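You operate a simulated robot arm through the tools that you are given. There is no shell and no other tool. Be economical: measure what you need, move in short steps, check, and stop when the job is done.

You run a simulated two-armed robot. Do the job below in one go: nothing can be reset, and whatever is moved stays where it is left.

TASK
Shim the green pump till the level reads LEVEL, and tighten the pump knob.
Fine: loosen the knob, jack the foot up, let it down again; put the level back. Set down upright: yellow level.

The check looks at the end state, three seconds after you hand in, the way a careful person would. Anything else that was tipped, shoved, dropped, spilled or broken makes it a failure.

THE ROBOT
Two 7-joint arms with fingered hands on one trunk, on a base that drives. Base frame: it is fixed to the floor where the robot stands at the start and does not move with it; the origin is under the middle of the robot, x ahead of it, y to its left, z up; the surface under the hand at the start is at about z = 90. Lengths are in cm, angles in rad, forces in N, time in s.
The left shoulder is at the start at [7, 14.2, 123.9], the right one opposite. With the tool pointing down near the work surface each hand reaches from about 40 to 80 cm from the robot's upright axis, wherever it stands, measured 20 degrees to its own side. Places, roughly: black jack lever [60, -30, 100]; blue pump knob [60, -20, 100]; blue pump shim [30, -20, 90]; green pump [60, -10, 100]; ledge of the green pump [50, -10, 100]; red pump shim [30, -10, 90]; yellow pump shim [30, -20, 90]. Payload 3.6 kg a hand.
The tool frame of a hand sits at the grasp point between the pads (the TCP): z along the fingers, y along the line on which they close. The tips reach 2.5 cm beyond it. Largest opening 8.8 cm; the body of the gripper starts 2.9 cm behind the TCP. The gripper is a hand of 5 fingers: y runs from the thumb to the fingers, the wrist lies at [-1.3, -9.7, -16.2] in the tool frame.
Orientation is told as [roll, pitch, yaw] about the base's x, y, z axes, in that order, counted from this pose: with the fingers straight down and the wrist toward the robot, the tool's x, y and z point along [0, 1, 0], [1, 0, 0] and [0, 0, -1] of the base frame.

THE INTERFACE
- The arms move only by the tool servo_tool. It takes "left_deltas", "right_deltas" or both (then of equal length, played together; a hand with none holds still); each is a list of rows, each an object of numbers (a shift or turn left out is 0): "x", "y", "z": the shift along the base's x, y, z in units of 200 mm (1.0 is 200 mm); "ax", "ay", "az": the turn, a rotation vector about the base's x, y, z in units of 120 degrees (1.0 is 120 degrees). In form: [{"x": .., "y": .., "z": .., "ax": .., "ay": .., "az": ..}, ...]. A call has 1 to 10 rows; each row is the pose to reach, as a shift and turn from the pose commanded when the call began. A call with a number of a shift or a turn outside -1 to 1 is refused whole. Rows are played at 5 a second. More than 5 cm and 0.15 rad between two rows, and nothing of the call is played. A pose out of reach is approached as far as the arm can. The call stops where the force on the tool passes 40 N (or 10 N more than at its start, if that is more) or the arm is blocked; 0.2 s more then pass. In this call time passes only in rows, and 0.2 s behind the last. It gives the time, the measured TCP pose, the force on the tool (base axes), the opening and the grip force at its end, in the units of the frame above (readings bear some noise), with the torque about the TCP (base axes, N m) and any sound that the robot's microphone picked up, and new pictures: "show" is both (left out), scene, wrist or none (wrist: the cameras of the hands that moved).
- Cameras (640 x 400 px; columns grow to the right, rows downward): "scene" is now at [13.49, -4.36, 147.82]; the picture's right is [-0.49, -0.87, 0.00], its down [-0.55, 0.31, -0.78] and it looks along [0.68, -0.38, -0.63] (base axes); focal length 219 px, centre (320, 200). "left" rides on the left gripper at [-5.9, -7.9, -10.5] in its tool frame; the picture's right is [-0.73, -0.32, 0.61], its down [0.62, -0.68, 0.38] and it looks along [0.29, 0.66, 0.70] (tool axes); focal length 234 px, centre (320, 200). "right" rides on the right gripper at [5.9, -7.9, -10.5] in its tool frame; the picture's right is [-0.73, 0.32, -0.61], its down [-0.62, -0.68, 0.38] and it looks along [-0.29, 0.66, 0.70] (tool axes); focal length 234 px, centre (320, 200). There is no depth. A picture from a camera that has moved, and an enlarged one, comes with that camera's place and axes in the base frame and with its lens. The place of the scene camera against the robot may be out by one fixed shift of up to 2.5 cm in any direction.
- slide_trunk(by): slides the trunk up (or, below 0, down) by that many cm; the arms and the scene camera ride with it, the base frame stays. It gives what a move gives, with no picture.
- base_move(legs): drives the robot by 1 to 6 legs, each [ahead, left, turn to the left] in cm, cm and rad, along the robot's own axes; the way and the turn of a leg run together, so that a leg with both is an arc; at most 150 cm and 3.142 rad a leg. The arms and the cameras ride along, it lands a little off, and it stops where it bumps. It gives what a move gives, and a new picture of the scene camera.
- curl_fingers(index, middle, ring, little, thumb_bend, thumb_turn, hand): sets how far each is bent, from 0 (flat) to 1 (curled in); at 0.3 the hand is open as for a grip, at 0.7 the pads meet at the TCP. One left out holds its place. A second passes; each finger stops where it meets its share of the squeeze, and holds until it gets a number again. It is the only way to open and close the hand. It gives what a move gives, with no picture; readings hold the bend of each and the force on index, middle, ring, little, thumb and palm. thumb_turn goes from beside the hand (0) to across from the fingers (1), as for a grip.
- turn_head(pan, tilt): turns the head with the scene camera to pan (to the left, within 1.501 rad either way) and tilt (down, from -0.506 to 1.204), counted from straight ahead of the robot. It gives what a move gives, and a new picture of the scene camera.
- close_up(camera, box): a new picture of the part [left, top, right, bottom] of that camera's present view, enlarged. No time passes.
- close_job(): hands the job in; it is judged then, once.

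Work in short steps. Places have to be worked out from the pictures, the camera data and where the tool is seen: move nearer, look again, correct. Check each grasp and each placing, and mend what went wrong. You have 120 turns and 260 pictures in all, those below and enlarged ones among them. Open the grippers and draw the arms clear of the work before you hand the job in, unless the task says otherwise; then end with one line.

The tools are called by a JSON object that holds its "op" and its "data". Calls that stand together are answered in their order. servo_tool: Moves the arms, as the interface text tells. Its arguments: {"type":"object","properties":{"left_deltas":{"type":"array","items":{"type":"object","properties":{"x":{"type":"number"},"y":{"type":"number"},"z":{"type":"number"},"ax":{"type":"number"},"ay":{"type":"number"},"az":{"type":"number"}}}},"right_deltas":{"type":"array","items":{"type":"object","properties":{"x":{"type":"number"},"y":{"type":"number"},"z":{"type":"number"},"ax":{"type":"number"},"ay":{"type":"number"},"az":{"type":"number"}}}},"show":{"type":"string","enum":["both","scene","wrist","none"]}},"required":[]} The other tools are called the same way: slide_trunk (by) slides the trunk up or down; curl_fingers (index, middle, ring, little, thumb_bend, thumb_turn, hand) moves the fingers one by one; base_move (legs) drives the base; turn_head (pan, tilt) turns the head that bears the scene camera; close_up (camera, box) takes an enlarged picture of a part of a camera's view; close_job () hands the job in.

At the start:

```text
time_s: 0.0
left_tcp_pos: [40.94, 0.17, 132.67]
left_tool_rot: [0.0, 0.0, -0.001]
left_contact_force: [-0.4, 0.6, -0.5]
left_moment: [-0.03, -0.02, 0.01]
left_gripper_width: 8.76
left_finger_force: 0.1
left_shape: jaw
left_bend: [0.3, 0.3, 0.3, 0.3, 0.3, 0.98]
left_finger forces: [0.0, 0.0, 0.0, 0.0, 0.1, 0.0]
right_tcp_pos: [39.52, -42.8, 124.61]
right_tool_rot: [-0.002, 0.0, 0.002]
right_contact_force: [0.8, -0.6, -0.1]
right_moment: [-0.01, 0.04, -0.02]
right_gripper_width: 8.77
right_finger_force: 0.0
right_shape: jaw
right_bend: [0.3, 0.3, 0.3, 0.3, 0.3, 0.98]
right_finger forces: [0.1, 0.0, 0.0, 0.0, 0.0, 0.0]
trunk travel left (down, up): [-77.5, 16.5]
robot x, y, heading: [-0.14, -0.18, -0.007]
head pan, tilt: [-0.506, 0.681]
```

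scene: 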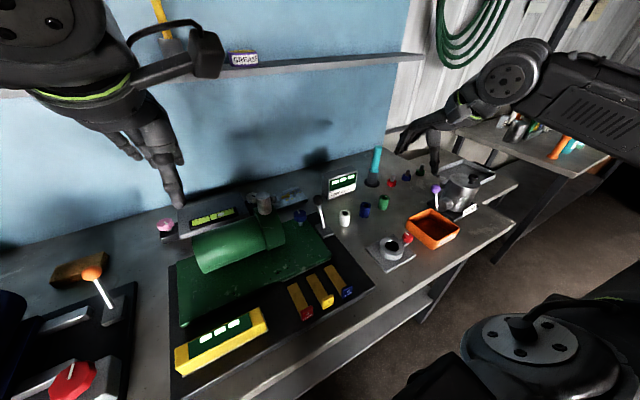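
right: 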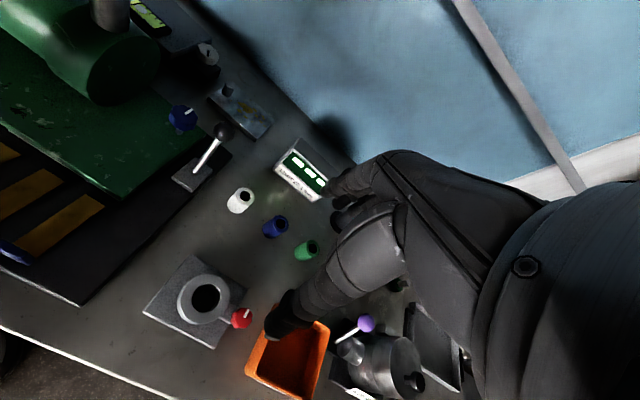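
left: 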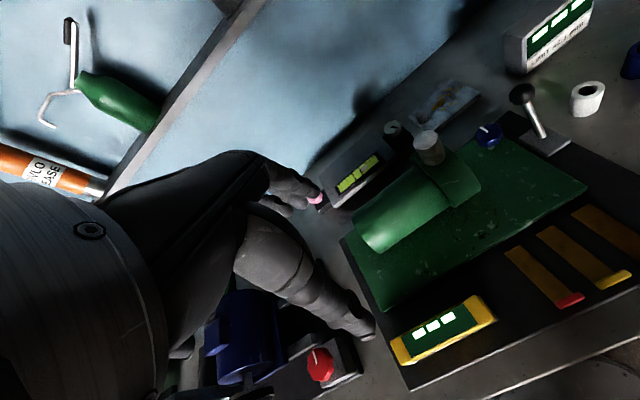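

I begin by looking closer at the pump, shims, level, knob and lever.

{"op": "close_up", "data": {"camera": "scene", "box": [160, 170, 380, 390]}}

{"op": "close_up", "data": {"camera": "right", "box": [0, 0, 360, 280]}}

{"op": "close_up", "data": {"camera": "left", "box": [320, 80, 640, 390]}}

```text
1.82 times, centred on (270, 280) of scene
camera zoom: at [13.49, -4.36, 147.82], right [-0.49, -0.87, 0.0], down [-0.55, 0.31, -0.78], along [0.68, -0.38, -0.63], focal length 398 px, centre (411, 54)
```

zoom: 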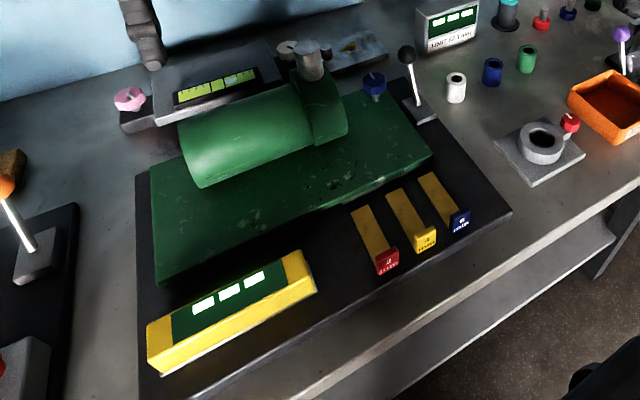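

```text
1.43 times, centred on (180, 140) of right
camera zoom: at [31.66, -37.02, 135.15], right [0.32, -0.73, 0.61], down [-0.68, -0.62, -0.38], along [0.66, -0.29, -0.7], focal length 334 px, centre (520, 286)
```

zoom: 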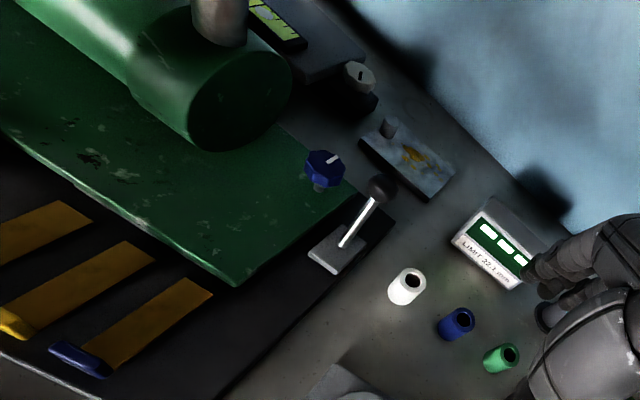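

```text
1.29 times, centred on (480, 235) of left
camera zoom: at [33.04, -5.45, 143.25], right [-0.32, -0.73, -0.61], down [-0.68, 0.62, -0.38], along [0.66, 0.29, -0.7], focal length 302 px, centre (114, 155)
```

zoom: 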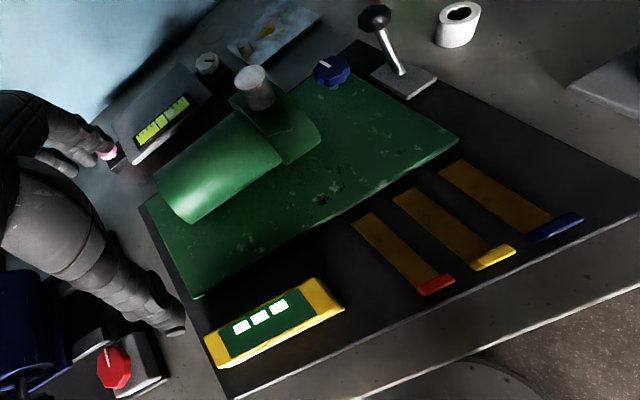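

Some details matter: labels on the shims, the level's windows, and the "LIMIT" device.

{"op": "close_up", "data": {"camera": "scene", "box": [280, 160, 400, 235]}}

{"op": "close_up", "data": {"camera": "scene", "box": [170, 290, 290, 380]}}

{"op": "close_up", "data": {"camera": "scene", "box": [270, 250, 370, 325]}}

{"op": "close_up", "data": {"camera": "right", "box": [260, 130, 350, 210]}}

{"op": "close_up", "data": {"camera": "scene", "box": [150, 180, 330, 290]}}

```text
5.33 times, centred on (340, 198) of scene
camera zoom: at [13.49, -4.36, 147.82], right [-0.49, -0.87, 0.0], down [-0.55, 0.31, -0.78], along [0.68, -0.38, -0.63], focal length 1168 px, centre (213, 213)
```

zoom: 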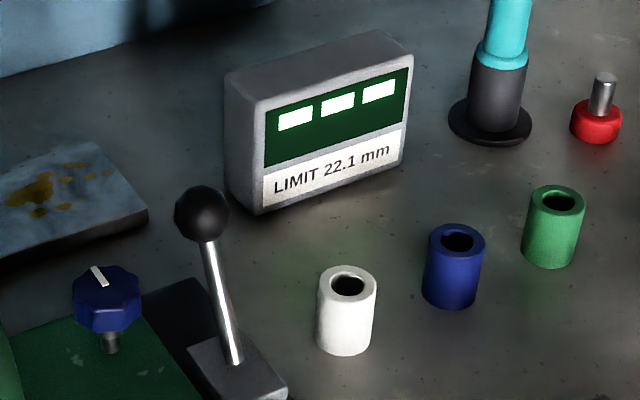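

```text
4.44 times, centred on (230, 335) of scene
camera zoom: at [13.49, -4.36, 147.82], right [-0.49, -0.87, 0.0], down [-0.55, 0.31, -0.78], along [0.68, -0.38, -0.63], focal length 974 px, centre (720, -400)
```

zoom: 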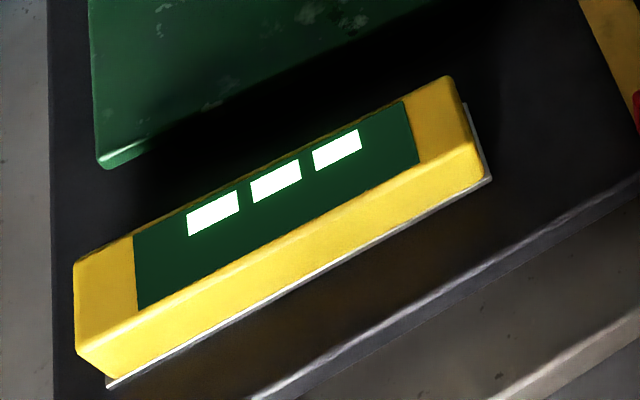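

```text
5.33 times, centred on (320, 288) of scene
camera zoom: at [13.49, -4.36, 147.82], right [-0.49, -0.87, 0.0], down [-0.55, 0.31, -0.78], along [0.68, -0.38, -0.63], focal length 1168 px, centre (320, -267)
```

zoom: 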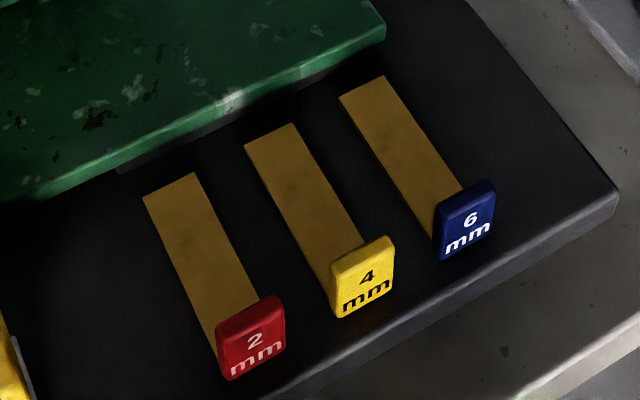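

```text
5.00 times, centred on (305, 170) of right
camera zoom: at [31.66, -37.02, 135.15], right [0.32, -0.73, 0.61], down [-0.68, -0.62, -0.38], along [0.66, -0.29, -0.7], focal length 1171 px, centre (395, 350)
```

zoom: 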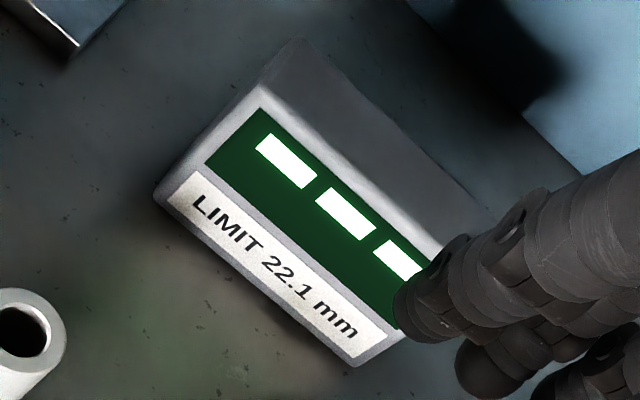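

```text
3.56 times, centred on (240, 235) of scene
camera zoom: at [13.49, -4.36, 147.82], right [-0.49, -0.87, 0.0], down [-0.55, 0.31, -0.78], along [0.68, -0.38, -0.63], focal length 779 px, centre (604, 76)
```

zoom: 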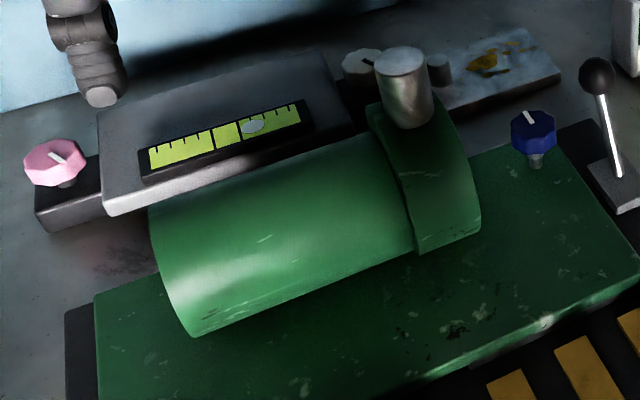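

The level lies along y with its centre near (38, 5.5), and its windows are blank. I lower the left hand above it to look closer.

{"op": "servo_tool", "data": {"left_deltas": [{"x": -0.04, "y": 0.06, "z": -0.2}, {"x": -0.08, "y": 0.13, "z": -0.4}, {"x": -0.12, "y": 0.2, "z": -0.6}, {"x": -0.16, "y": 0.26, "z": -0.8}, {"x": -0.16, "y": 0.26, "z": -0.95}], "show": "both"}}

```text
time_s: 1.2
left_tcp_pos: [37.72, 5.34, 113.97]
left_tool_rot: [-0.003, 0.002, 0.0]
left_contact_force: [0.4, 0.1, 0.1]
left_moment: [0.01, 0.01, 0.0]
left_gripper_width: 8.78
left_finger_force: 0.1
left_shape: jaw
left_bend: [0.3, 0.3, 0.3, 0.3, 0.3, 0.98]
left_finger forces: [0.0, 0.1, 0.0, 0.0, 0.0, 0.1]
right_tcp_pos: [39.51, -42.79, 124.56]
right_tool_rot: [0.0, 0.0, 0.001]
right_contact_force: [0.4, 0.2, -0.2]
right_moment: [0.0, 0.0, 0.01]
right_gripper_width: 8.79
right_finger_force: 0.1
right_shape: jaw
right_bend: [0.3, 0.3, 0.3, 0.3, 0.3, 0.98]
right_finger forces: [0.0, 0.0, 0.1, 0.0, 0.1, 0.0]
trunk travel left (down, up): [-77.5, 16.5]
robot x, y, heading: [0.03, -0.15, 0.002]
head pan, tilt: [-0.506, 0.681]
camera scene: at [13.59, -4.39, 147.82], right [-0.49, -0.87, 0.0], down [-0.55, 0.31, -0.78], along [0.68, -0.38, -0.63], focal length 219 px, centre (320, 200)
camera left: at [29.83, -0.37, 124.35], right [-0.32, -0.73, -0.61], down [-0.68, 0.62, -0.38], along [0.66, 0.29, -0.7], focal length 234 px, centre (320, 200)
```

scene: 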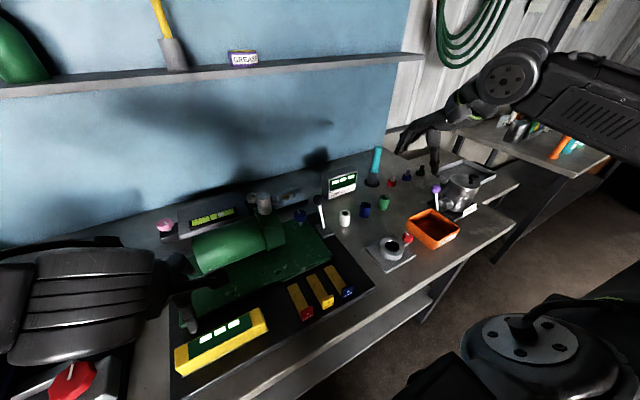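
left: 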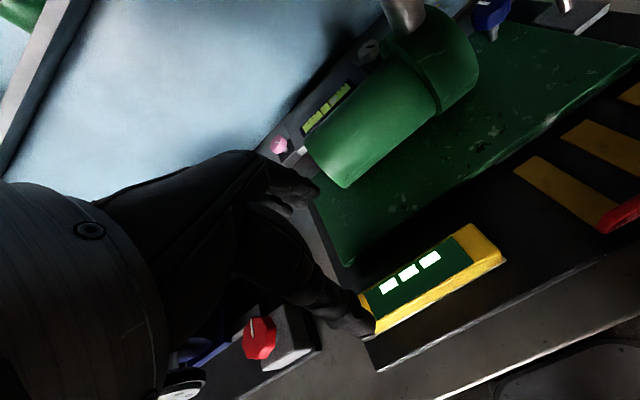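

{"op": "close_up", "data": {"camera": "left", "box": [320, 190, 560, 380]}}

{"op": "close_up", "data": {"camera": "left", "box": [480, 0, 640, 110]}}

```text
2.11 times, centred on (440, 285) of left
camera zoom: at [29.83, -0.37, 124.35], right [-0.32, -0.73, -0.61], down [-0.68, 0.62, -0.38], along [0.66, 0.29, -0.7], focal length 493 px, centre (67, 21)
```

zoom: 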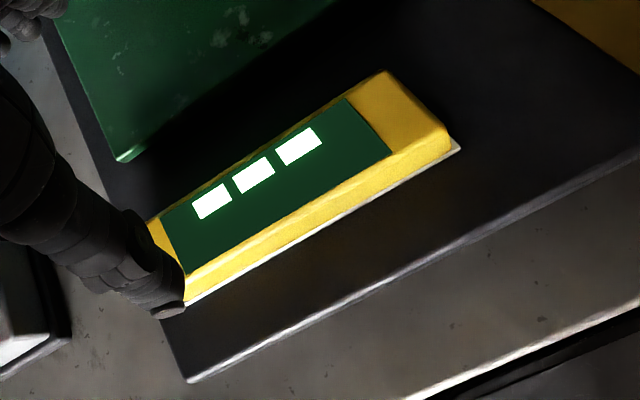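

```text
3.64 times, centred on (560, 55) of left
camera zoom: at [29.83, -0.37, 124.35], right [-0.32, -0.73, -0.61], down [-0.68, 0.62, -0.38], along [0.66, 0.29, -0.7], focal length 852 px, centre (-553, 727)
```

zoom: 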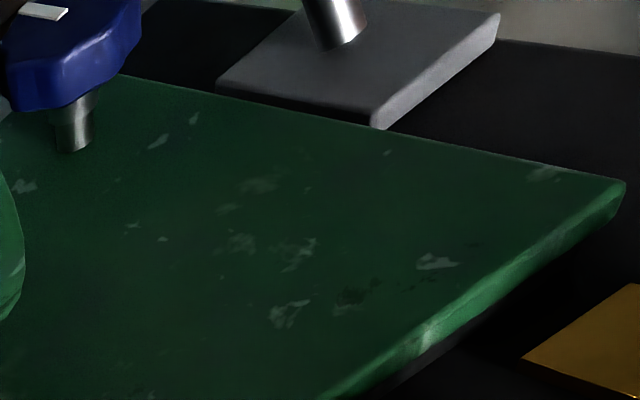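

Level top is at z≈95.5, x 36–39.6, with board under it at about 91.5. I descend to around the level.

{"op": "servo_tool", "data": {"left_deltas": [{"z": -0.2}, {"z": -0.4}, {"z": -0.6}, {"z": -0.75}, {"z": -0.85}], "show": "both"}}

```text
time_s: 2.4
left_tcp_pos: [37.65, 5.39, 96.62]
left_tool_rot: [-0.003, 0.002, -0.002]
left_contact_force: [0.3, 0.1, -0.1]
left_moment: [0.02, 0.02, -0.02]
left_gripper_width: 8.78
left_finger_force: 0.0
left_shape: jaw
left_bend: [0.3, 0.3, 0.3, 0.3, 0.3, 0.98]
left_finger forces: [0.0, 0.0, 0.0, 0.0, 0.0, 0.0]
right_tcp_pos: [39.5, -42.76, 124.65]
right_tool_rot: [0.0, 0.0, 0.003]
right_contact_force: [-0.2, 0.7, 0.1]
right_moment: [0.01, 0.0, 0.0]
right_gripper_width: 8.76
right_finger_force: 0.1
right_shape: jaw
right_bend: [0.3, 0.3, 0.3, 0.3, 0.3, 0.98]
right_finger forces: [0.0, 0.0, 0.0, 0.0, 0.0, 0.0]
trunk travel left (down, up): [-77.5, 16.5]
robot x, y, heading: [-0.02, -0.08, 0.002]
head pan, tilt: [-0.506, 0.681]
camera scene: at [13.52, -4.34, 147.82], right [-0.49, -0.87, 0.0], down [-0.55, 0.31, -0.78], along [0.68, -0.38, -0.63], focal length 219 px, centre (320, 200)
camera left: at [29.69, -0.3, 107.16], right [-0.32, -0.73, -0.61], down [-0.68, 0.62, -0.38], along [0.66, 0.29, -0.7], focal length 234 px, centre (320, 200)
```

scene: 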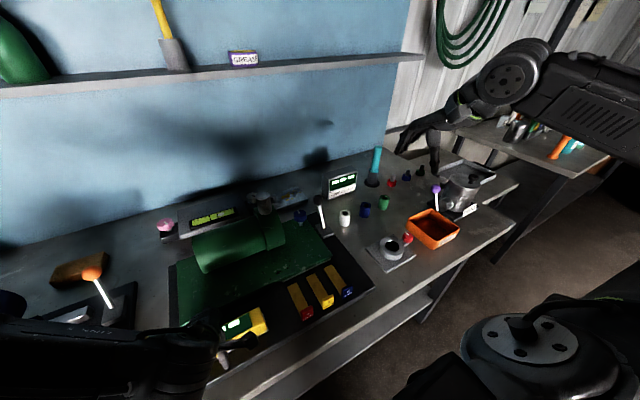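
left: 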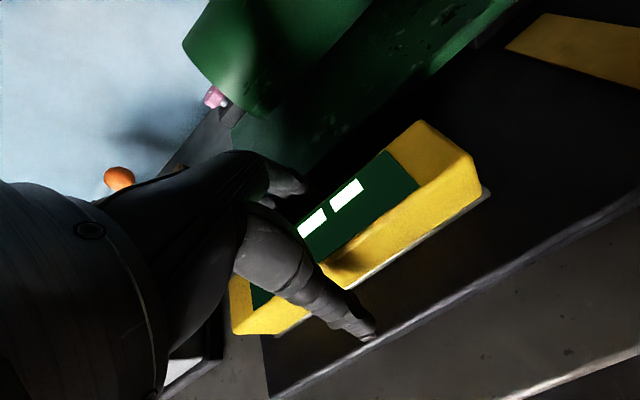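

The hand straddles the level (top about 96.2, bottom about 92.4). I lower to z≈95 and close gently.

{"op": "servo_tool", "data": {"left_deltas": [{"z": -0.04}, {"z": -0.08}], "show": "none"}}

{"op": "curl_fingers", "data": {"hand": "left", "index": 0.55, "middle": 0.55, "ring": 0.55, "little": 0.55, "thumb_bend": 0.55}}

```text
time_s: 3.0
left_tcp_pos: [37.71, 5.51, 95.24]
left_tool_rot: [-0.003, 0.001, 0.0]
left_contact_force: [-0.8, -0.5, 0.7]
left_moment: [0.02, -0.04, 0.01]
left_gripper_width: 8.78
left_finger_force: 0.1
left_shape: jaw
left_bend: [0.3, 0.3, 0.3, 0.3, 0.3, 0.98]
left_finger forces: [0.0, 0.1, 0.0, 0.0, 0.0, 0.1]
right_tcp_pos: [39.42, -42.72, 124.6]
right_tool_rot: [0.0, 0.001, 0.002]
right_contact_force: [-0.1, 0.3, 0.2]
right_moment: [-0.01, -0.01, -0.01]
right_gripper_width: 8.76
right_finger_force: 0.0
right_shape: jaw
right_bend: [0.3, 0.3, 0.3, 0.3, 0.3, 0.98]
right_finger forces: [0.0, 0.1, 0.0, 0.0, 0.0, 0.1]
trunk travel left (down, up): [-77.5, 16.5]
robot x, y, heading: [-0.26, 0.19, 0.002]
head pan, tilt: [-0.506, 0.681]
```

```text
time_s: 4.0
left_tcp_pos: [37.64, 5.38, 95.31]
left_tool_rot: [-0.003, -0.002, 0.0]
left_contact_force: [6.6, 0.3, 22.3]
left_moment: [0.21, -1.01, -0.09]
left_gripper_width: 3.55
left_finger_force: 12.8
left_shape: fingers
left_bend: [0.53, 0.42, 0.54, 0.55, 0.53, 0.97]
left_finger forces: [1.3, 20.9, 0.9, 0.6, 1.4, 0.0]
right_tcp_pos: [39.37, -42.81, 124.65]
right_tool_rot: [0.001, -0.002, 0.001]
right_contact_force: [0.0, -0.3, 0.4]
right_moment: [0.03, 0.01, 0.01]
right_gripper_width: 8.76
right_finger_force: 0.1
right_shape: jaw
right_bend: [0.3, 0.3, 0.3, 0.3, 0.3, 0.98]
right_finger forces: [0.0, 0.1, 0.1, 0.0, 0.0, 0.0]
trunk travel left (down, up): [-77.5, 16.5]
robot x, y, heading: [0.09, 0.13, 0.003]
head pan, tilt: [-0.506, 0.681]
```

The middle finger stalled early with an upward 22 N reaction. I look before going on.

{"op": "servo_tool", "data": {"left_deltas": [{"z": 0.0}], "show": "wrist"}}

{"op": "close_up", "data": {"camera": "scene", "box": [160, 280, 300, 390]}}

```text
time_s: 4.4
left_tcp_pos: [37.52, 5.34, 95.35]
left_tool_rot: [-0.002, -0.002, -0.001]
left_contact_force: [6.6, -0.6, 24.1]
left_moment: [0.17, -1.08, -0.1]
left_gripper_width: 3.56
left_finger_force: 13.3
left_shape: fingers
left_bend: [0.53, 0.41, 0.54, 0.55, 0.53, 0.97]
left_finger forces: [1.5, 22.4, 1.0, 0.5, 1.5, 0.0]
right_tcp_pos: [39.38, -42.65, 124.54]
right_tool_rot: [0.001, -0.002, 0.003]
right_contact_force: [-0.1, 0.4, -0.3]
right_moment: [-0.01, -0.01, -0.01]
right_gripper_width: 8.77
right_finger_force: 0.0
right_shape: jaw
right_bend: [0.3, 0.3, 0.3, 0.3, 0.3, 0.98]
right_finger forces: [0.1, 0.1, 0.0, 0.1, 0.1, 0.1]
trunk travel left (down, up): [-77.5, 16.5]
robot x, y, heading: [0.31, -0.26, 0.003]
head pan, tilt: [-0.506, 0.681]
camera left: at [29.67, -0.37, 105.76], right [-0.32, -0.73, -0.61], down [-0.68, 0.62, -0.39], along [0.66, 0.29, -0.7], focal length 234 px, centre (320, 200)
```

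left: 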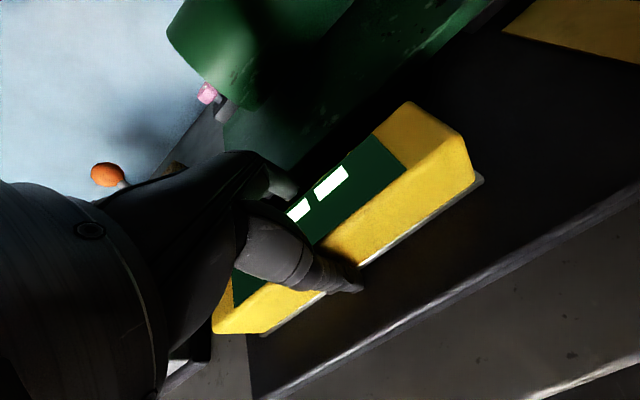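

```text
3.64 times, centred on (230, 335) of scene
camera zoom: at [13.36, -4.42, 147.85], right [-0.49, -0.87, 0.0], down [-0.55, 0.31, -0.78], along [0.68, -0.38, -0.63], focal length 797 px, centre (647, -291)
```

zoom: 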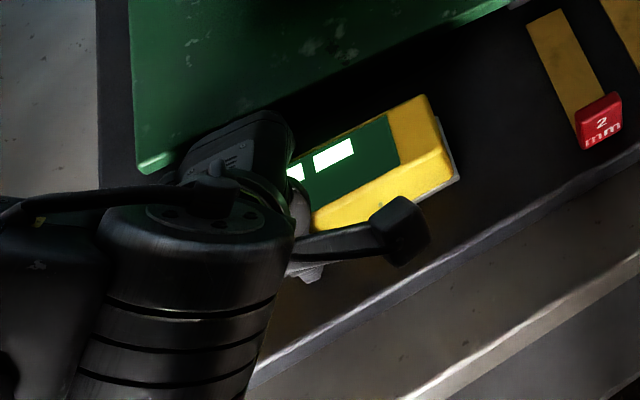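

The middle fingertip appears to be bearing on the board. I open, rise 1 cm, and regrip.

{"op": "curl_fingers", "data": {"hand": "left", "index": 0.4, "middle": 0.3, "ring": 0.4, "little": 0.4, "thumb_bend": 0.4}}

{"op": "servo_tool", "data": {"left_deltas": [{"z": 0.025}, {"z": 0.045}], "show": "none"}}

{"op": "curl_fingers", "data": {"hand": "left", "index": 0.6, "middle": 0.6, "ring": 0.6, "little": 0.6, "thumb_bend": 0.6}}

```text
time_s: 5.4
left_tcp_pos: [37.73, 5.36, 95.14]
left_tool_rot: [-0.003, 0.001, 0.001]
left_contact_force: [0.1, -0.3, -0.8]
left_moment: [0.0, 0.02, 0.01]
left_gripper_width: 6.32
left_finger_force: 0.1
left_shape: fingers
left_bend: [0.4, 0.3, 0.4, 0.4, 0.4, 0.97]
left_finger forces: [0.0, 0.0, 0.0, 0.0, 0.0, 0.0]
right_tcp_pos: [39.44, -42.75, 124.66]
right_tool_rot: [0.0, 0.0, 0.002]
right_contact_force: [-0.3, 0.3, 0.0]
right_moment: [0.0, -0.01, 0.0]
right_gripper_width: 8.79
right_finger_force: 0.0
right_shape: jaw
right_bend: [0.3, 0.3, 0.3, 0.3, 0.3, 0.98]
right_finger forces: [0.0, 0.0, 0.1, 0.0, 0.0, 0.0]
trunk travel left (down, up): [-77.5, 16.5]
robot x, y, heading: [-0.31, 0.21, -0.001]
head pan, tilt: [-0.506, 0.681]
```

```text
time_s: 6.0
left_tcp_pos: [37.57, 5.33, 96.17]
left_tool_rot: [-0.001, 0.001, 0.0]
left_contact_force: [0.1, -0.1, 0.2]
left_moment: [0.02, 0.04, -0.02]
left_gripper_width: 6.32
left_finger_force: 0.0
left_shape: fingers
left_bend: [0.4, 0.3, 0.4, 0.4, 0.4, 0.97]
left_finger forces: [0.0, 0.0, 0.0, 0.0, 0.0, 0.0]
right_tcp_pos: [39.42, -42.74, 124.52]
right_tool_rot: [0.0, 0.001, 0.001]
right_contact_force: [-0.1, 1.1, -0.3]
right_moment: [-0.02, 0.0, 0.02]
right_gripper_width: 8.72
right_finger_force: 0.1
right_shape: jaw
right_bend: [0.3, 0.3, 0.3, 0.3, 0.3, 0.98]
right_finger forces: [0.1, 0.0, 0.1, 0.0, 0.0, 0.0]
trunk travel left (down, up): [-77.5, 16.5]
robot x, y, heading: [-0.11, 0.15, 0.001]
head pan, tilt: [-0.506, 0.681]
```

```text
time_s: 7.0
left_tcp_pos: [37.74, 5.48, 96.17]
left_tool_rot: [-0.004, 0.0, 0.002]
left_contact_force: [0.2, 0.1, 0.6]
left_moment: [0.05, -0.08, -0.03]
left_gripper_width: 3.43
left_finger_force: 7.2
left_shape: fingers
left_bend: [0.55, 0.57, 0.57, 0.59, 0.53, 0.96]
left_finger forces: [2.8, 2.5, 1.8, 0.8, 7.1, 0.0]
right_tcp_pos: [39.53, -42.67, 124.63]
right_tool_rot: [0.001, 0.0, 0.003]
right_contact_force: [-0.3, -0.7, -0.2]
right_moment: [0.0, 0.03, -0.01]
right_gripper_width: 8.75
right_finger_force: 0.1
right_shape: jaw
right_bend: [0.3, 0.3, 0.3, 0.3, 0.3, 0.98]
right_finger forces: [0.1, 0.0, 0.1, 0.1, 0.0, 0.1]
trunk travel left (down, up): [-77.5, 16.5]
robot x, y, heading: [0.01, -0.3, -0.0]
head pan, tilt: [-0.506, 0.681]
```

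Good grip balance (7 N thumb versus about 8 N fingers). I squeeze a bit more and lift 3 cm.

{"op": "curl_fingers", "data": {"hand": "left", "index": 0.65, "middle": 0.65, "ring": 0.65, "little": 0.65, "thumb_bend": 0.65}}

{"op": "servo_tool", "data": {"left_deltas": [{"z": 0.05}, {"z": 0.1}, {"z": 0.15}, {"z": 0.2}], "show": "both"}}

```text
time_s: 8.0
left_tcp_pos: [37.68, 5.35, 96.12]
left_tool_rot: [-0.003, 0.001, -0.001]
left_contact_force: [-0.9, -0.4, 1.8]
left_moment: [-0.01, -0.06, -0.09]
left_gripper_width: 3.35
left_finger_force: 13.2
left_shape: fingers
left_bend: [0.57, 0.6, 0.61, 0.63, 0.53, 0.95]
left_finger forces: [4.7, 3.7, 2.6, 1.8, 13.1, 0.1]
right_tcp_pos: [39.43, -42.8, 124.68]
right_tool_rot: [0.0, 0.001, 0.002]
right_contact_force: [0.3, -0.1, 0.5]
right_moment: [0.01, 0.0, -0.01]
right_gripper_width: 8.76
right_finger_force: 0.0
right_shape: jaw
right_bend: [0.3, 0.3, 0.3, 0.3, 0.3, 0.98]
right_finger forces: [0.1, 0.0, 0.1, 0.0, 0.1, 0.0]
trunk travel left (down, up): [-77.5, 16.5]
robot x, y, heading: [-0.04, -0.08, -0.001]
head pan, tilt: [-0.506, 0.681]
```

```text
time_s: 9.0
left_tcp_pos: [37.71, 5.48, 100.08]
left_tool_rot: [-0.002, -0.001, -0.001]
left_contact_force: [0.4, -0.5, -1.4]
left_moment: [0.04, -0.03, -0.01]
left_gripper_width: 3.35
left_finger_force: 11.4
left_shape: fingers
left_bend: [0.57, 0.6, 0.61, 0.63, 0.54, 0.95]
left_finger forces: [5.1, 3.4, 2.2, 1.1, 11.9, 0.1]
right_tcp_pos: [39.41, -42.69, 124.58]
right_tool_rot: [-0.002, -0.001, 0.002]
right_contact_force: [-0.2, -0.6, -0.4]
right_moment: [0.0, 0.01, -0.01]
right_gripper_width: 8.77
right_finger_force: 0.1
right_shape: jaw
right_bend: [0.3, 0.3, 0.3, 0.3, 0.3, 0.98]
right_finger forces: [0.0, 0.1, 0.0, 0.1, 0.0, 0.0]
trunk travel left (down, up): [-77.5, 16.5]
robot x, y, heading: [0.16, 0.05, 0.001]
head pan, tilt: [-0.506, 0.681]
camera scene: at [13.5, -4.35, 147.82], right [-0.49, -0.87, 0.0], down [-0.55, 0.31, -0.78], along [0.68, -0.38, -0.63], focal length 219 px, centre (320, 200)
camera left: at [29.83, -0.2, 110.56], right [-0.32, -0.73, -0.61], down [-0.68, 0.62, -0.38], along [0.66, 0.29, -0.7], focal length 234 px, centre (320, 200)
```

scene: 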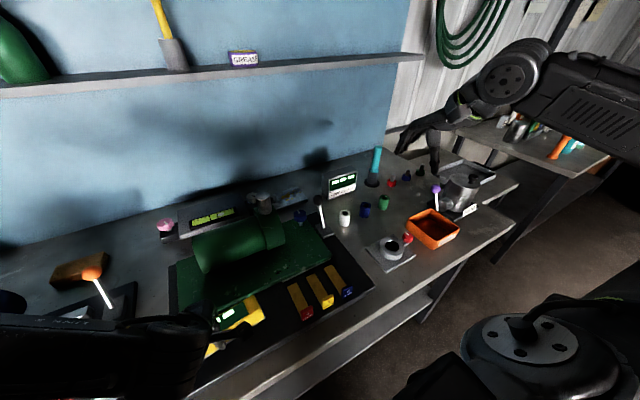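
left: 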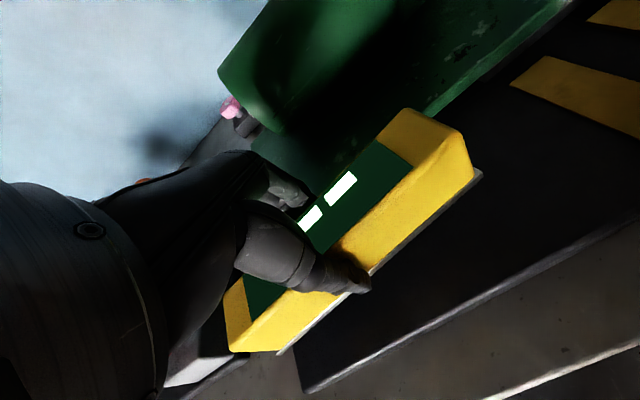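

Level held with its white base. Plate top is about z 94, x from 44.6, y from 12 to −26, and the pump barrel starts around x≈53. I carry the level over the ledge at (47.3, −7), a few cm up.

{"op": "servo_tool", "data": {"left_deltas": [{"z": 0.15}, {"x": 0.1, "y": -0.15, "z": 0.15}, {"x": 0.2, "y": -0.3, "z": 0.15}, {"x": 0.3, "y": -0.46, "z": 0.15}, {"x": 0.4, "y": -0.62, "z": 0.15}, {"x": 0.48, "y": -0.62, "z": 0.15}], "show": "both"}}

```text
time_s: 10.4
left_tcp_pos: [47.35, -6.79, 103.11]
left_tool_rot: [-0.004, 0.003, 0.001]
left_contact_force: [0.4, 0.2, -3.6]
left_moment: [0.03, -0.04, -0.02]
left_gripper_width: 3.31
left_finger_force: 11.1
left_shape: fingers
left_bend: [0.57, 0.6, 0.61, 0.64, 0.54, 0.95]
left_finger forces: [5.0, 3.3, 2.2, 1.2, 11.3, 0.1]
right_tcp_pos: [39.55, -42.7, 124.6]
right_tool_rot: [0.001, 0.001, 0.002]
right_contact_force: [-0.7, 0.0, -0.2]
right_moment: [-0.05, -0.03, -0.02]
right_gripper_width: 8.8
right_finger_force: 0.0
right_shape: jaw
right_bend: [0.3, 0.3, 0.3, 0.3, 0.3, 0.98]
right_finger forces: [0.0, 0.0, 0.0, 0.0, 0.0, 0.1]
trunk travel left (down, up): [-77.5, 16.5]
robot x, y, heading: [-0.06, 0.07, 0.003]
head pan, tilt: [-0.506, 0.681]
camera scene: at [13.6, -4.28, 147.82], right [-0.49, -0.87, 0.0], down [-0.55, 0.3, -0.78], along [0.68, -0.38, -0.63], focal length 219 px, centre (320, 200)
camera left: at [39.49, -12.52, 113.57], right [-0.32, -0.73, -0.61], down [-0.68, 0.62, -0.38], along [0.66, 0.29, -0.7], focal length 234 px, centre (320, 200)
```

scene: 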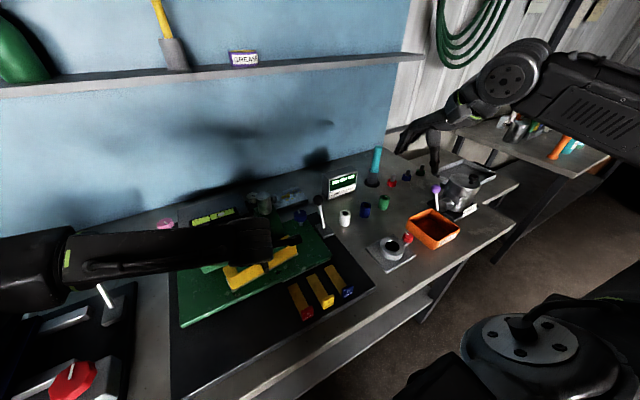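
left: 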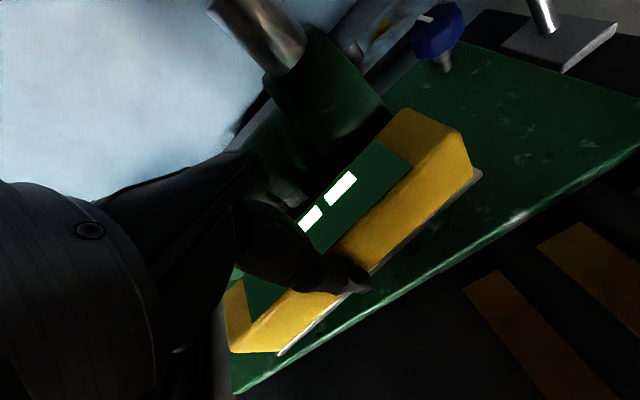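

Clear above the ledge. I lower slowly to find contact.

{"op": "servo_tool", "data": {"left_deltas": [{"z": -0.08}, {"z": -0.15}, {"z": -0.19}, {"z": -0.21}], "show": "wrist"}}

```text
time_s: 11.4
left_tcp_pos: [47.31, -6.93, 98.9]
left_tool_rot: [-0.002, -0.001, 0.001]
left_contact_force: [0.5, 0.7, -2.8]
left_moment: [0.0, -0.03, 0.02]
left_gripper_width: 3.33
left_finger_force: 11.3
left_shape: fingers
left_bend: [0.57, 0.6, 0.61, 0.64, 0.54, 0.95]
left_finger forces: [4.8, 3.3, 2.1, 1.1, 11.3, 0.1]
right_tcp_pos: [39.5, -42.74, 124.63]
right_tool_rot: [0.0, -0.001, 0.002]
right_contact_force: [-0.3, -0.7, -0.2]
right_moment: [0.02, 0.03, 0.01]
right_gripper_width: 8.78
right_finger_force: 0.1
right_shape: jaw
right_bend: [0.3, 0.3, 0.3, 0.3, 0.3, 0.98]
right_finger forces: [0.1, 0.0, 0.0, 0.1, 0.1, 0.0]
trunk travel left (down, up): [-77.5, 16.5]
robot x, y, heading: [0.06, 0.3, 0.0]
head pan, tilt: [-0.506, 0.681]
camera left: at [39.47, -12.64, 109.39], right [-0.32, -0.73, -0.61], down [-0.68, 0.62, -0.38], along [0.66, 0.29, -0.7], focal length 234 px, centre (320, 200)
```

left: 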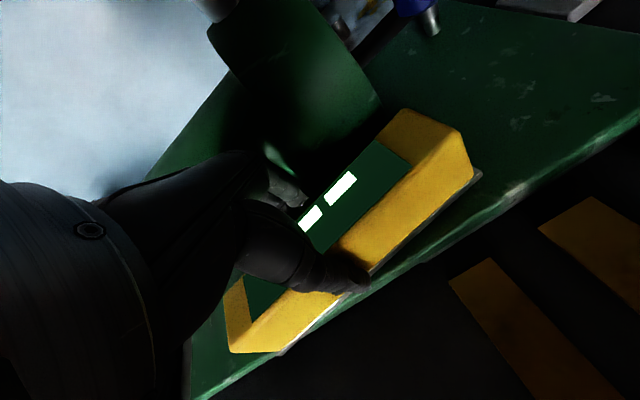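

Not touching yet. I continue down in 3 mm steps, shifting 0.6 cm further onto the ledge.

{"op": "servo_tool", "data": {"left_deltas": [{"x": 0.03, "z": -0.015}, {"x": 0.03, "z": -0.03}, {"x": 0.03, "z": -0.045}], "show": "none"}}

```text
time_s: 12.2
left_tcp_pos: [47.8, -6.82, 98.23]
left_tool_rot: [-0.003, -0.002, -0.002]
left_contact_force: [0.2, -0.7, 18.5]
left_moment: [0.05, -0.23, -0.12]
left_gripper_width: 3.38
left_finger_force: 14.6
left_shape: fingers
left_bend: [0.58, 0.6, 0.61, 0.64, 0.55, 0.95]
left_finger forces: [5.6, 4.9, 3.2, 1.0, 14.5, 0.0]
right_tcp_pos: [39.22, -42.78, 124.6]
right_tool_rot: [0.001, -0.003, 0.001]
right_contact_force: [-0.3, -0.3, -0.6]
right_moment: [-0.04, 0.0, 0.03]
right_gripper_width: 8.76
right_finger_force: 0.0
right_shape: jaw
right_bend: [0.3, 0.3, 0.3, 0.3, 0.3, 0.98]
right_finger forces: [0.0, 0.0, 0.1, 0.0, 0.0, 0.0]
trunk travel left (down, up): [-77.5, 16.5]
robot x, y, heading: [-0.29, 0.09, -0.002]
head pan, tilt: [-0.506, 0.681]
```

Contact at z≈98.2. I open moderately to release it.

{"op": "curl_fingers", "data": {"hand": "left", "index": 0.42, "middle": 0.42, "ring": 0.42, "little": 0.42, "thumb_bend": 0.4}}

{"op": "servo_tool", "data": {"left_deltas": [{"z": 0.1}, {"z": 0.25}, {"z": 0.45}], "show": "wrist"}}

```text
time_s: 13.2
left_tcp_pos: [47.74, -6.78, 98.09]
left_tool_rot: [-0.004, 0.001, 0.0]
left_contact_force: [-12.1, 1.3, -5.9]
left_moment: [-0.05, 0.09, 0.22]
left_gripper_width: 6.09
left_finger_force: 7.3
left_shape: fingers
left_bend: [0.42, 0.51, 0.42, 0.42, 0.4, 0.97]
left_finger forces: [0.0, 13.4, 0.4, 0.0, 0.0, 0.1]
right_tcp_pos: [39.24, -42.78, 124.77]
right_tool_rot: [0.001, -0.002, 0.0]
right_contact_force: [0.4, 1.1, 0.8]
right_moment: [-0.01, 0.0, -0.01]
right_gripper_width: 8.8
right_finger_force: 0.1
right_shape: jaw
right_bend: [0.3, 0.3, 0.3, 0.3, 0.3, 0.98]
right_finger forces: [0.1, 0.0, 0.1, 0.0, 0.0, 0.0]
trunk travel left (down, up): [-77.5, 16.5]
robot x, y, heading: [-0.24, -0.04, 0.008]
head pan, tilt: [-0.506, 0.681]
```

```text
time_s: 14.0
left_tcp_pos: [48.17, -6.71, 107.15]
left_tool_rot: [-0.004, -0.001, 0.0]
left_contact_force: [-0.5, -0.8, -0.5]
left_moment: [0.01, -0.01, -0.01]
left_gripper_width: 6.12
left_finger_force: 0.0
left_shape: fingers
left_bend: [0.42, 0.42, 0.42, 0.42, 0.4, 0.97]
left_finger forces: [0.0, 0.0, 0.0, 0.0, 0.0, 0.0]
right_tcp_pos: [39.43, -42.84, 124.66]
right_tool_rot: [-0.001, -0.002, 0.002]
right_contact_force: [0.3, -0.5, -0.3]
right_moment: [0.0, 0.04, 0.05]
right_gripper_width: 8.76
right_finger_force: 0.0
right_shape: jaw
right_bend: [0.3, 0.3, 0.3, 0.3, 0.3, 0.98]
right_finger forces: [0.0, 0.0, 0.1, 0.1, 0.0, 0.0]
trunk travel left (down, up): [-77.5, 16.5]
robot x, y, heading: [0.09, -0.09, 0.001]
head pan, tilt: [-0.506, 0.681]
camera left: at [40.3, -12.5, 117.55], right [-0.32, -0.73, -0.61], down [-0.68, 0.62, -0.39], along [0.66, 0.29, -0.7], focal length 234 px, centre (320, 200)
```

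left: 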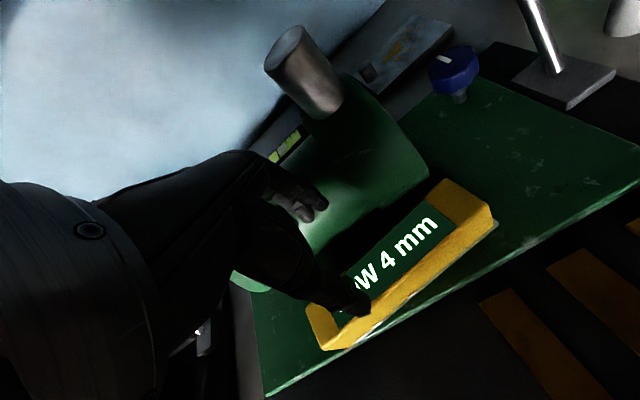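

The level reads "LOW 4 mm", so the yellow 4 mm shim is the one. I pull the left hand up and aside and look at the scene.

{"op": "servo_tool", "data": {"left_deltas": [{"z": 0.2}, {"z": 0.4}, {"x": -0.2, "y": 0.15, "z": 0.5}, {"x": -0.35, "y": 0.3, "z": 0.6}, {"x": -0.4, "y": 0.5, "z": 0.7}, {"x": -0.4, "y": 0.7, "z": 0.75}], "show": "scene"}}

{"op": "close_up", "data": {"camera": "scene", "box": [170, 180, 370, 330]}}

```text
refused: row 3 steps farther than a row can; nothing moved
```

```text
2.67 times, centred on (270, 255) of scene
camera zoom: at [13.44, -4.37, 147.83], right [-0.49, -0.87, 0.0], down [-0.55, 0.31, -0.78], along [0.68, -0.38, -0.63], focal length 584 px, centre (453, 53)
```

zoom: 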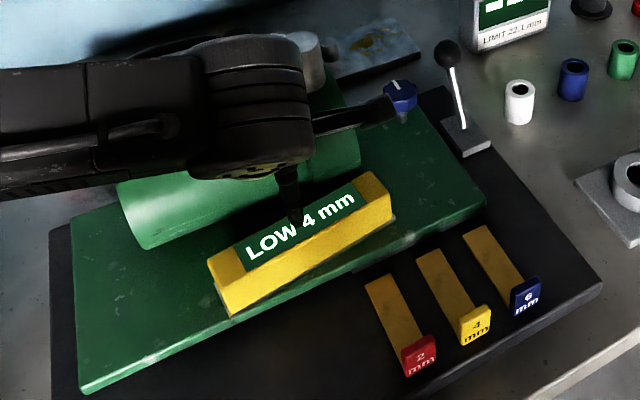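

Same retreat with smaller steps.

{"op": "servo_tool", "data": {"left_deltas": [{"z": 0.2}, {"z": 0.4}, {"x": -0.12, "y": 0.1, "z": 0.5}, {"x": -0.22, "y": 0.25, "z": 0.6}, {"x": -0.3, "y": 0.43, "z": 0.65}, {"x": -0.35, "y": 0.62, "z": 0.7}, {"x": -0.4, "y": 0.8, "z": 0.75}], "show": "scene"}}

{"op": "close_up", "data": {"camera": "scene", "box": [170, 180, 370, 330]}}

{"op": "close_up", "data": {"camera": "right", "box": [0, 60, 280, 280]}}

```text
time_s: 15.6
left_tcp_pos: [40.05, 9.07, 121.97]
left_tool_rot: [-0.003, 0.001, 0.001]
left_contact_force: [-1.3, 0.5, 0.0]
left_moment: [-0.01, -0.01, -0.02]
left_gripper_width: 6.1
left_finger_force: 0.1
left_shape: fingers
left_bend: [0.42, 0.42, 0.42, 0.42, 0.4, 0.97]
left_finger forces: [0.1, 0.0, 0.0, 0.0, 0.1, 0.0]
right_tcp_pos: [39.38, -42.56, 124.77]
right_tool_rot: [-0.002, -0.003, 0.002]
right_contact_force: [-0.3, -0.3, 0.1]
right_moment: [-0.01, 0.0, 0.0]
right_gripper_width: 8.77
right_finger_force: 0.2
right_shape: jaw
right_bend: [0.3, 0.3, 0.3, 0.3, 0.3, 0.98]
right_finger forces: [0.0, 0.0, 0.1, 0.0, 0.1, 0.0]
trunk travel left (down, up): [-77.5, 16.5]
robot x, y, heading: [-0.12, 0.03, 0.005]
head pan, tilt: [-0.506, 0.681]
camera scene: at [13.35, -4.13, 147.84], right [-0.49, -0.87, 0.0], down [-0.55, 0.3, -0.78], along [0.68, -0.38, -0.63], focal length 219 px, centre (320, 200)
```

scene: 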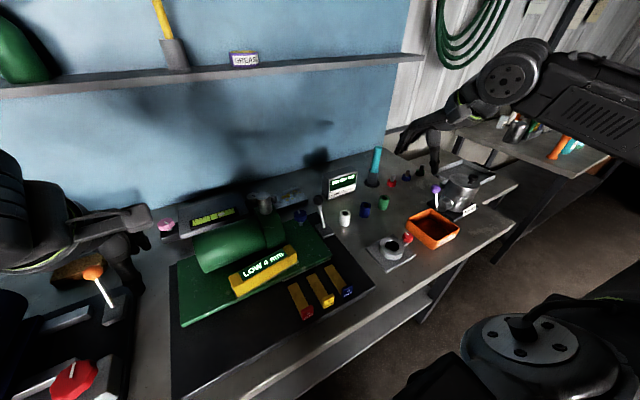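

```text
2.67 times, centred on (270, 255) of scene
camera zoom: at [13.35, -4.13, 147.84], right [-0.49, -0.87, 0.0], down [-0.55, 0.3, -0.78], along [0.68, -0.38, -0.63], focal length 584 px, centre (453, 53)
```

zoom: 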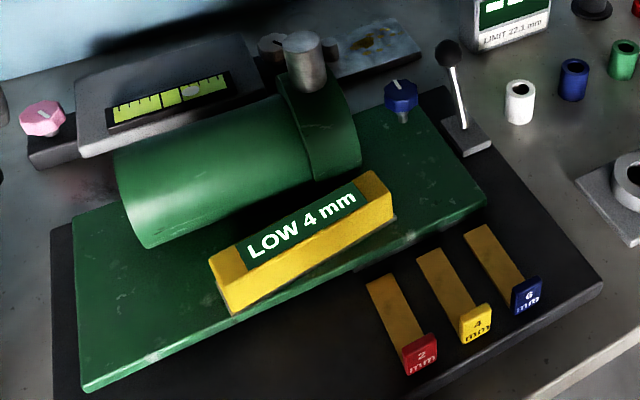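

```text
1.82 times, centred on (140, 170) of right
camera zoom: at [31.52, -36.8, 135.24], right [0.32, -0.72, 0.61], down [-0.68, -0.62, -0.38], along [0.66, -0.29, -0.69], focal length 426 px, centre (647, 254)
```

zoom: 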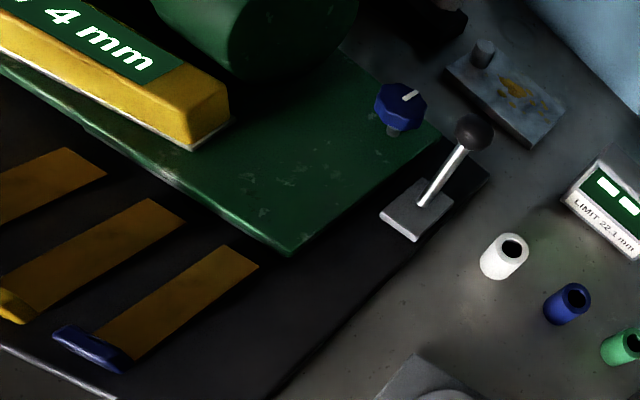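

Only the level and shims matter so far; the board is unchanged. Knob is near (60, −23.5, 99.5), the lever ball near (57.5, −30.4, 105). I bring the right hand closer for a good look at both.

{"op": "servo_tool", "data": {"right_deltas": [{"x": 0.11, "y": 0.14, "z": -0.16}, {"x": 0.22, "y": 0.28, "z": -0.32}, {"x": 0.33, "y": 0.43, "z": -0.49}], "show": "wrist"}}

{"op": "close_up", "data": {"camera": "right", "box": [100, 0, 420, 200]}}

```text
refused: row 3 steps farther than a row can; nothing moved
```

```text
2.00 times, centred on (260, 100) of right
camera zoom: at [31.52, -36.8, 135.24], right [0.32, -0.72, 0.61], down [-0.68, -0.62, -0.38], along [0.66, -0.29, -0.69], focal length 468 px, centre (440, 400)
```

zoom: 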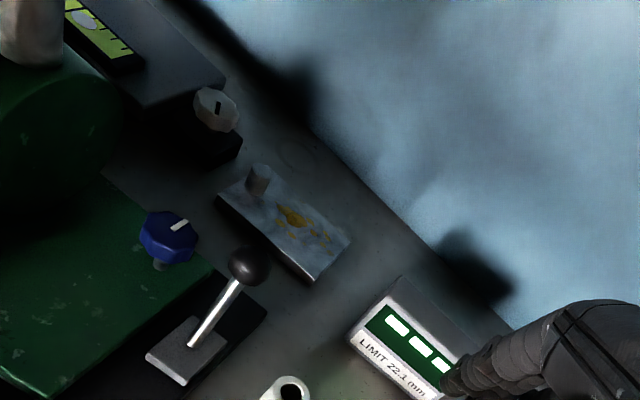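

The steps must be under 5 cm in total length; I split it finer.

{"op": "servo_tool", "data": {"right_deltas": [{"x": 0.08, "y": 0.1, "z": -0.12}, {"x": 0.16, "y": 0.21, "z": -0.24}, {"x": 0.24, "y": 0.32, "z": -0.36}, {"x": 0.33, "y": 0.43, "z": -0.49}], "show": "wrist"}}

{"op": "close_up", "data": {"camera": "right", "box": [100, 0, 420, 200]}}

```text
time_s: 16.6
left_tcp_pos: [40.41, 9.05, 122.06]
left_tool_rot: [-0.001, 0.002, -0.001]
left_contact_force: [0.3, 0.9, 0.5]
left_moment: [0.0, 0.07, 0.0]
left_gripper_width: 6.09
left_finger_force: 0.1
left_shape: fingers
left_bend: [0.42, 0.42, 0.42, 0.42, 0.4, 0.97]
left_finger forces: [0.0, 0.1, 0.0, 0.0, 0.1, 0.0]
right_tcp_pos: [46.23, -34.11, 114.9]
right_tool_rot: [0.0, 0.0, 0.0]
right_contact_force: [0.0, -0.1, 0.0]
right_moment: [0.0, -0.03, 0.0]
right_gripper_width: 8.8
right_finger_force: 0.0
right_shape: jaw
right_bend: [0.3, 0.3, 0.3, 0.3, 0.3, 0.98]
right_finger forces: [0.0, 0.1, 0.0, 0.0, 0.0, 0.1]
trunk travel left (down, up): [-77.5, 16.5]
robot x, y, heading: [-0.28, -0.08, 0.004]
head pan, tilt: [-0.506, 0.681]
camera right: at [38.42, -28.29, 125.35], right [0.32, -0.73, 0.61], down [-0.68, -0.62, -0.38], along [0.66, -0.29, -0.7], focal length 234 px, centre (320, 200)
```

right: 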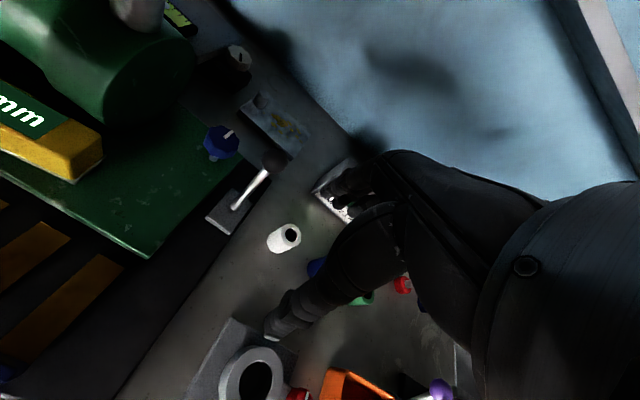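

```text
2.00 times, centred on (260, 100) of right
camera zoom: at [38.42, -28.29, 125.35], right [0.32, -0.73, 0.61], down [-0.68, -0.62, -0.38], along [0.66, -0.29, -0.7], focal length 468 px, centre (440, 400)
```

zoom: 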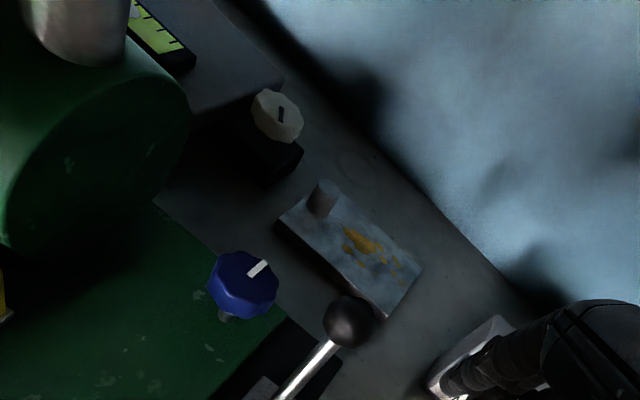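

Triangulated: knob top centre (60.4, −22.65, 98.6); lever ball (60.3, −29.6, 102.3), its pivot (56.1, −29.6, 93), so it swings in the x–z plane. I move the right hand above the knob and look.

{"op": "servo_tool", "data": {"right_deltas": [{"x": 0.15, "y": 0.12, "z": 0.0}, {"x": 0.3, "y": 0.24}, {"x": 0.45, "y": 0.37}, {"x": 0.58, "y": 0.48}, {"x": 0.71, "y": 0.572, "z": -0.1}, {"x": 0.71, "y": 0.572, "z": -0.3}], "show": "both"}}

```text
time_s: 18.0
left_tcp_pos: [40.26, 8.86, 122.01]
left_tool_rot: [-0.002, 0.002, 0.0]
left_contact_force: [-0.5, -0.3, -0.1]
left_moment: [0.03, 0.0, 0.0]
left_gripper_width: 6.1
left_finger_force: 0.1
left_shape: fingers
left_bend: [0.42, 0.42, 0.42, 0.42, 0.4, 0.97]
left_finger forces: [0.0, 0.0, 0.0, 0.0, 0.1, 0.0]
right_tcp_pos: [60.33, -22.92, 108.79]
right_tool_rot: [0.0, 0.0, -0.001]
right_contact_force: [-0.7, -0.1, -0.1]
right_moment: [0.0, -0.03, 0.0]
right_gripper_width: 8.77
right_finger_force: 0.0
right_shape: jaw
right_bend: [0.3, 0.3, 0.3, 0.3, 0.3, 0.98]
right_finger forces: [0.0, 0.1, 0.0, 0.0, 0.0, 0.0]
trunk travel left (down, up): [-77.5, 16.5]
robot x, y, heading: [0.01, -0.12, -0.0]
head pan, tilt: [-0.506, 0.681]
camera scene: at [13.49, -4.48, 147.83], right [-0.49, -0.87, 0.0], down [-0.55, 0.31, -0.78], along [0.68, -0.38, -0.63], focal length 219 px, centre (320, 200)
camera right: at [52.54, -17.22, 119.29], right [0.32, -0.73, 0.61], down [-0.68, -0.62, -0.38], along [0.66, -0.29, -0.7], focal length 234 px, centre (320, 200)
```

scene: 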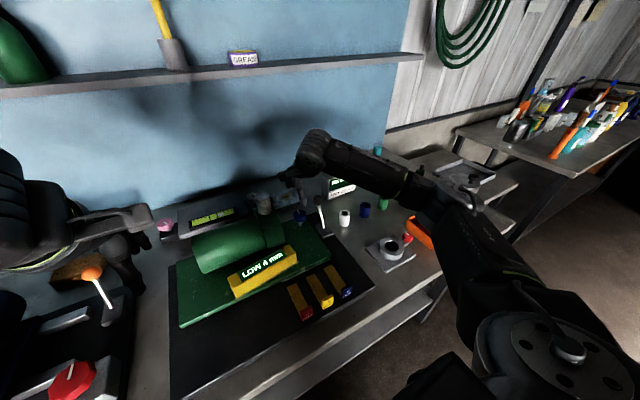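
right: 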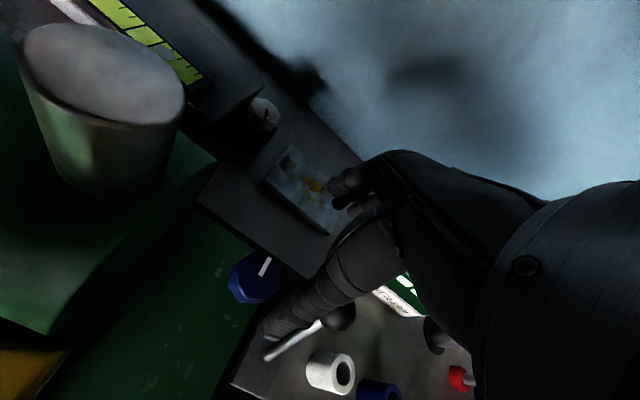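

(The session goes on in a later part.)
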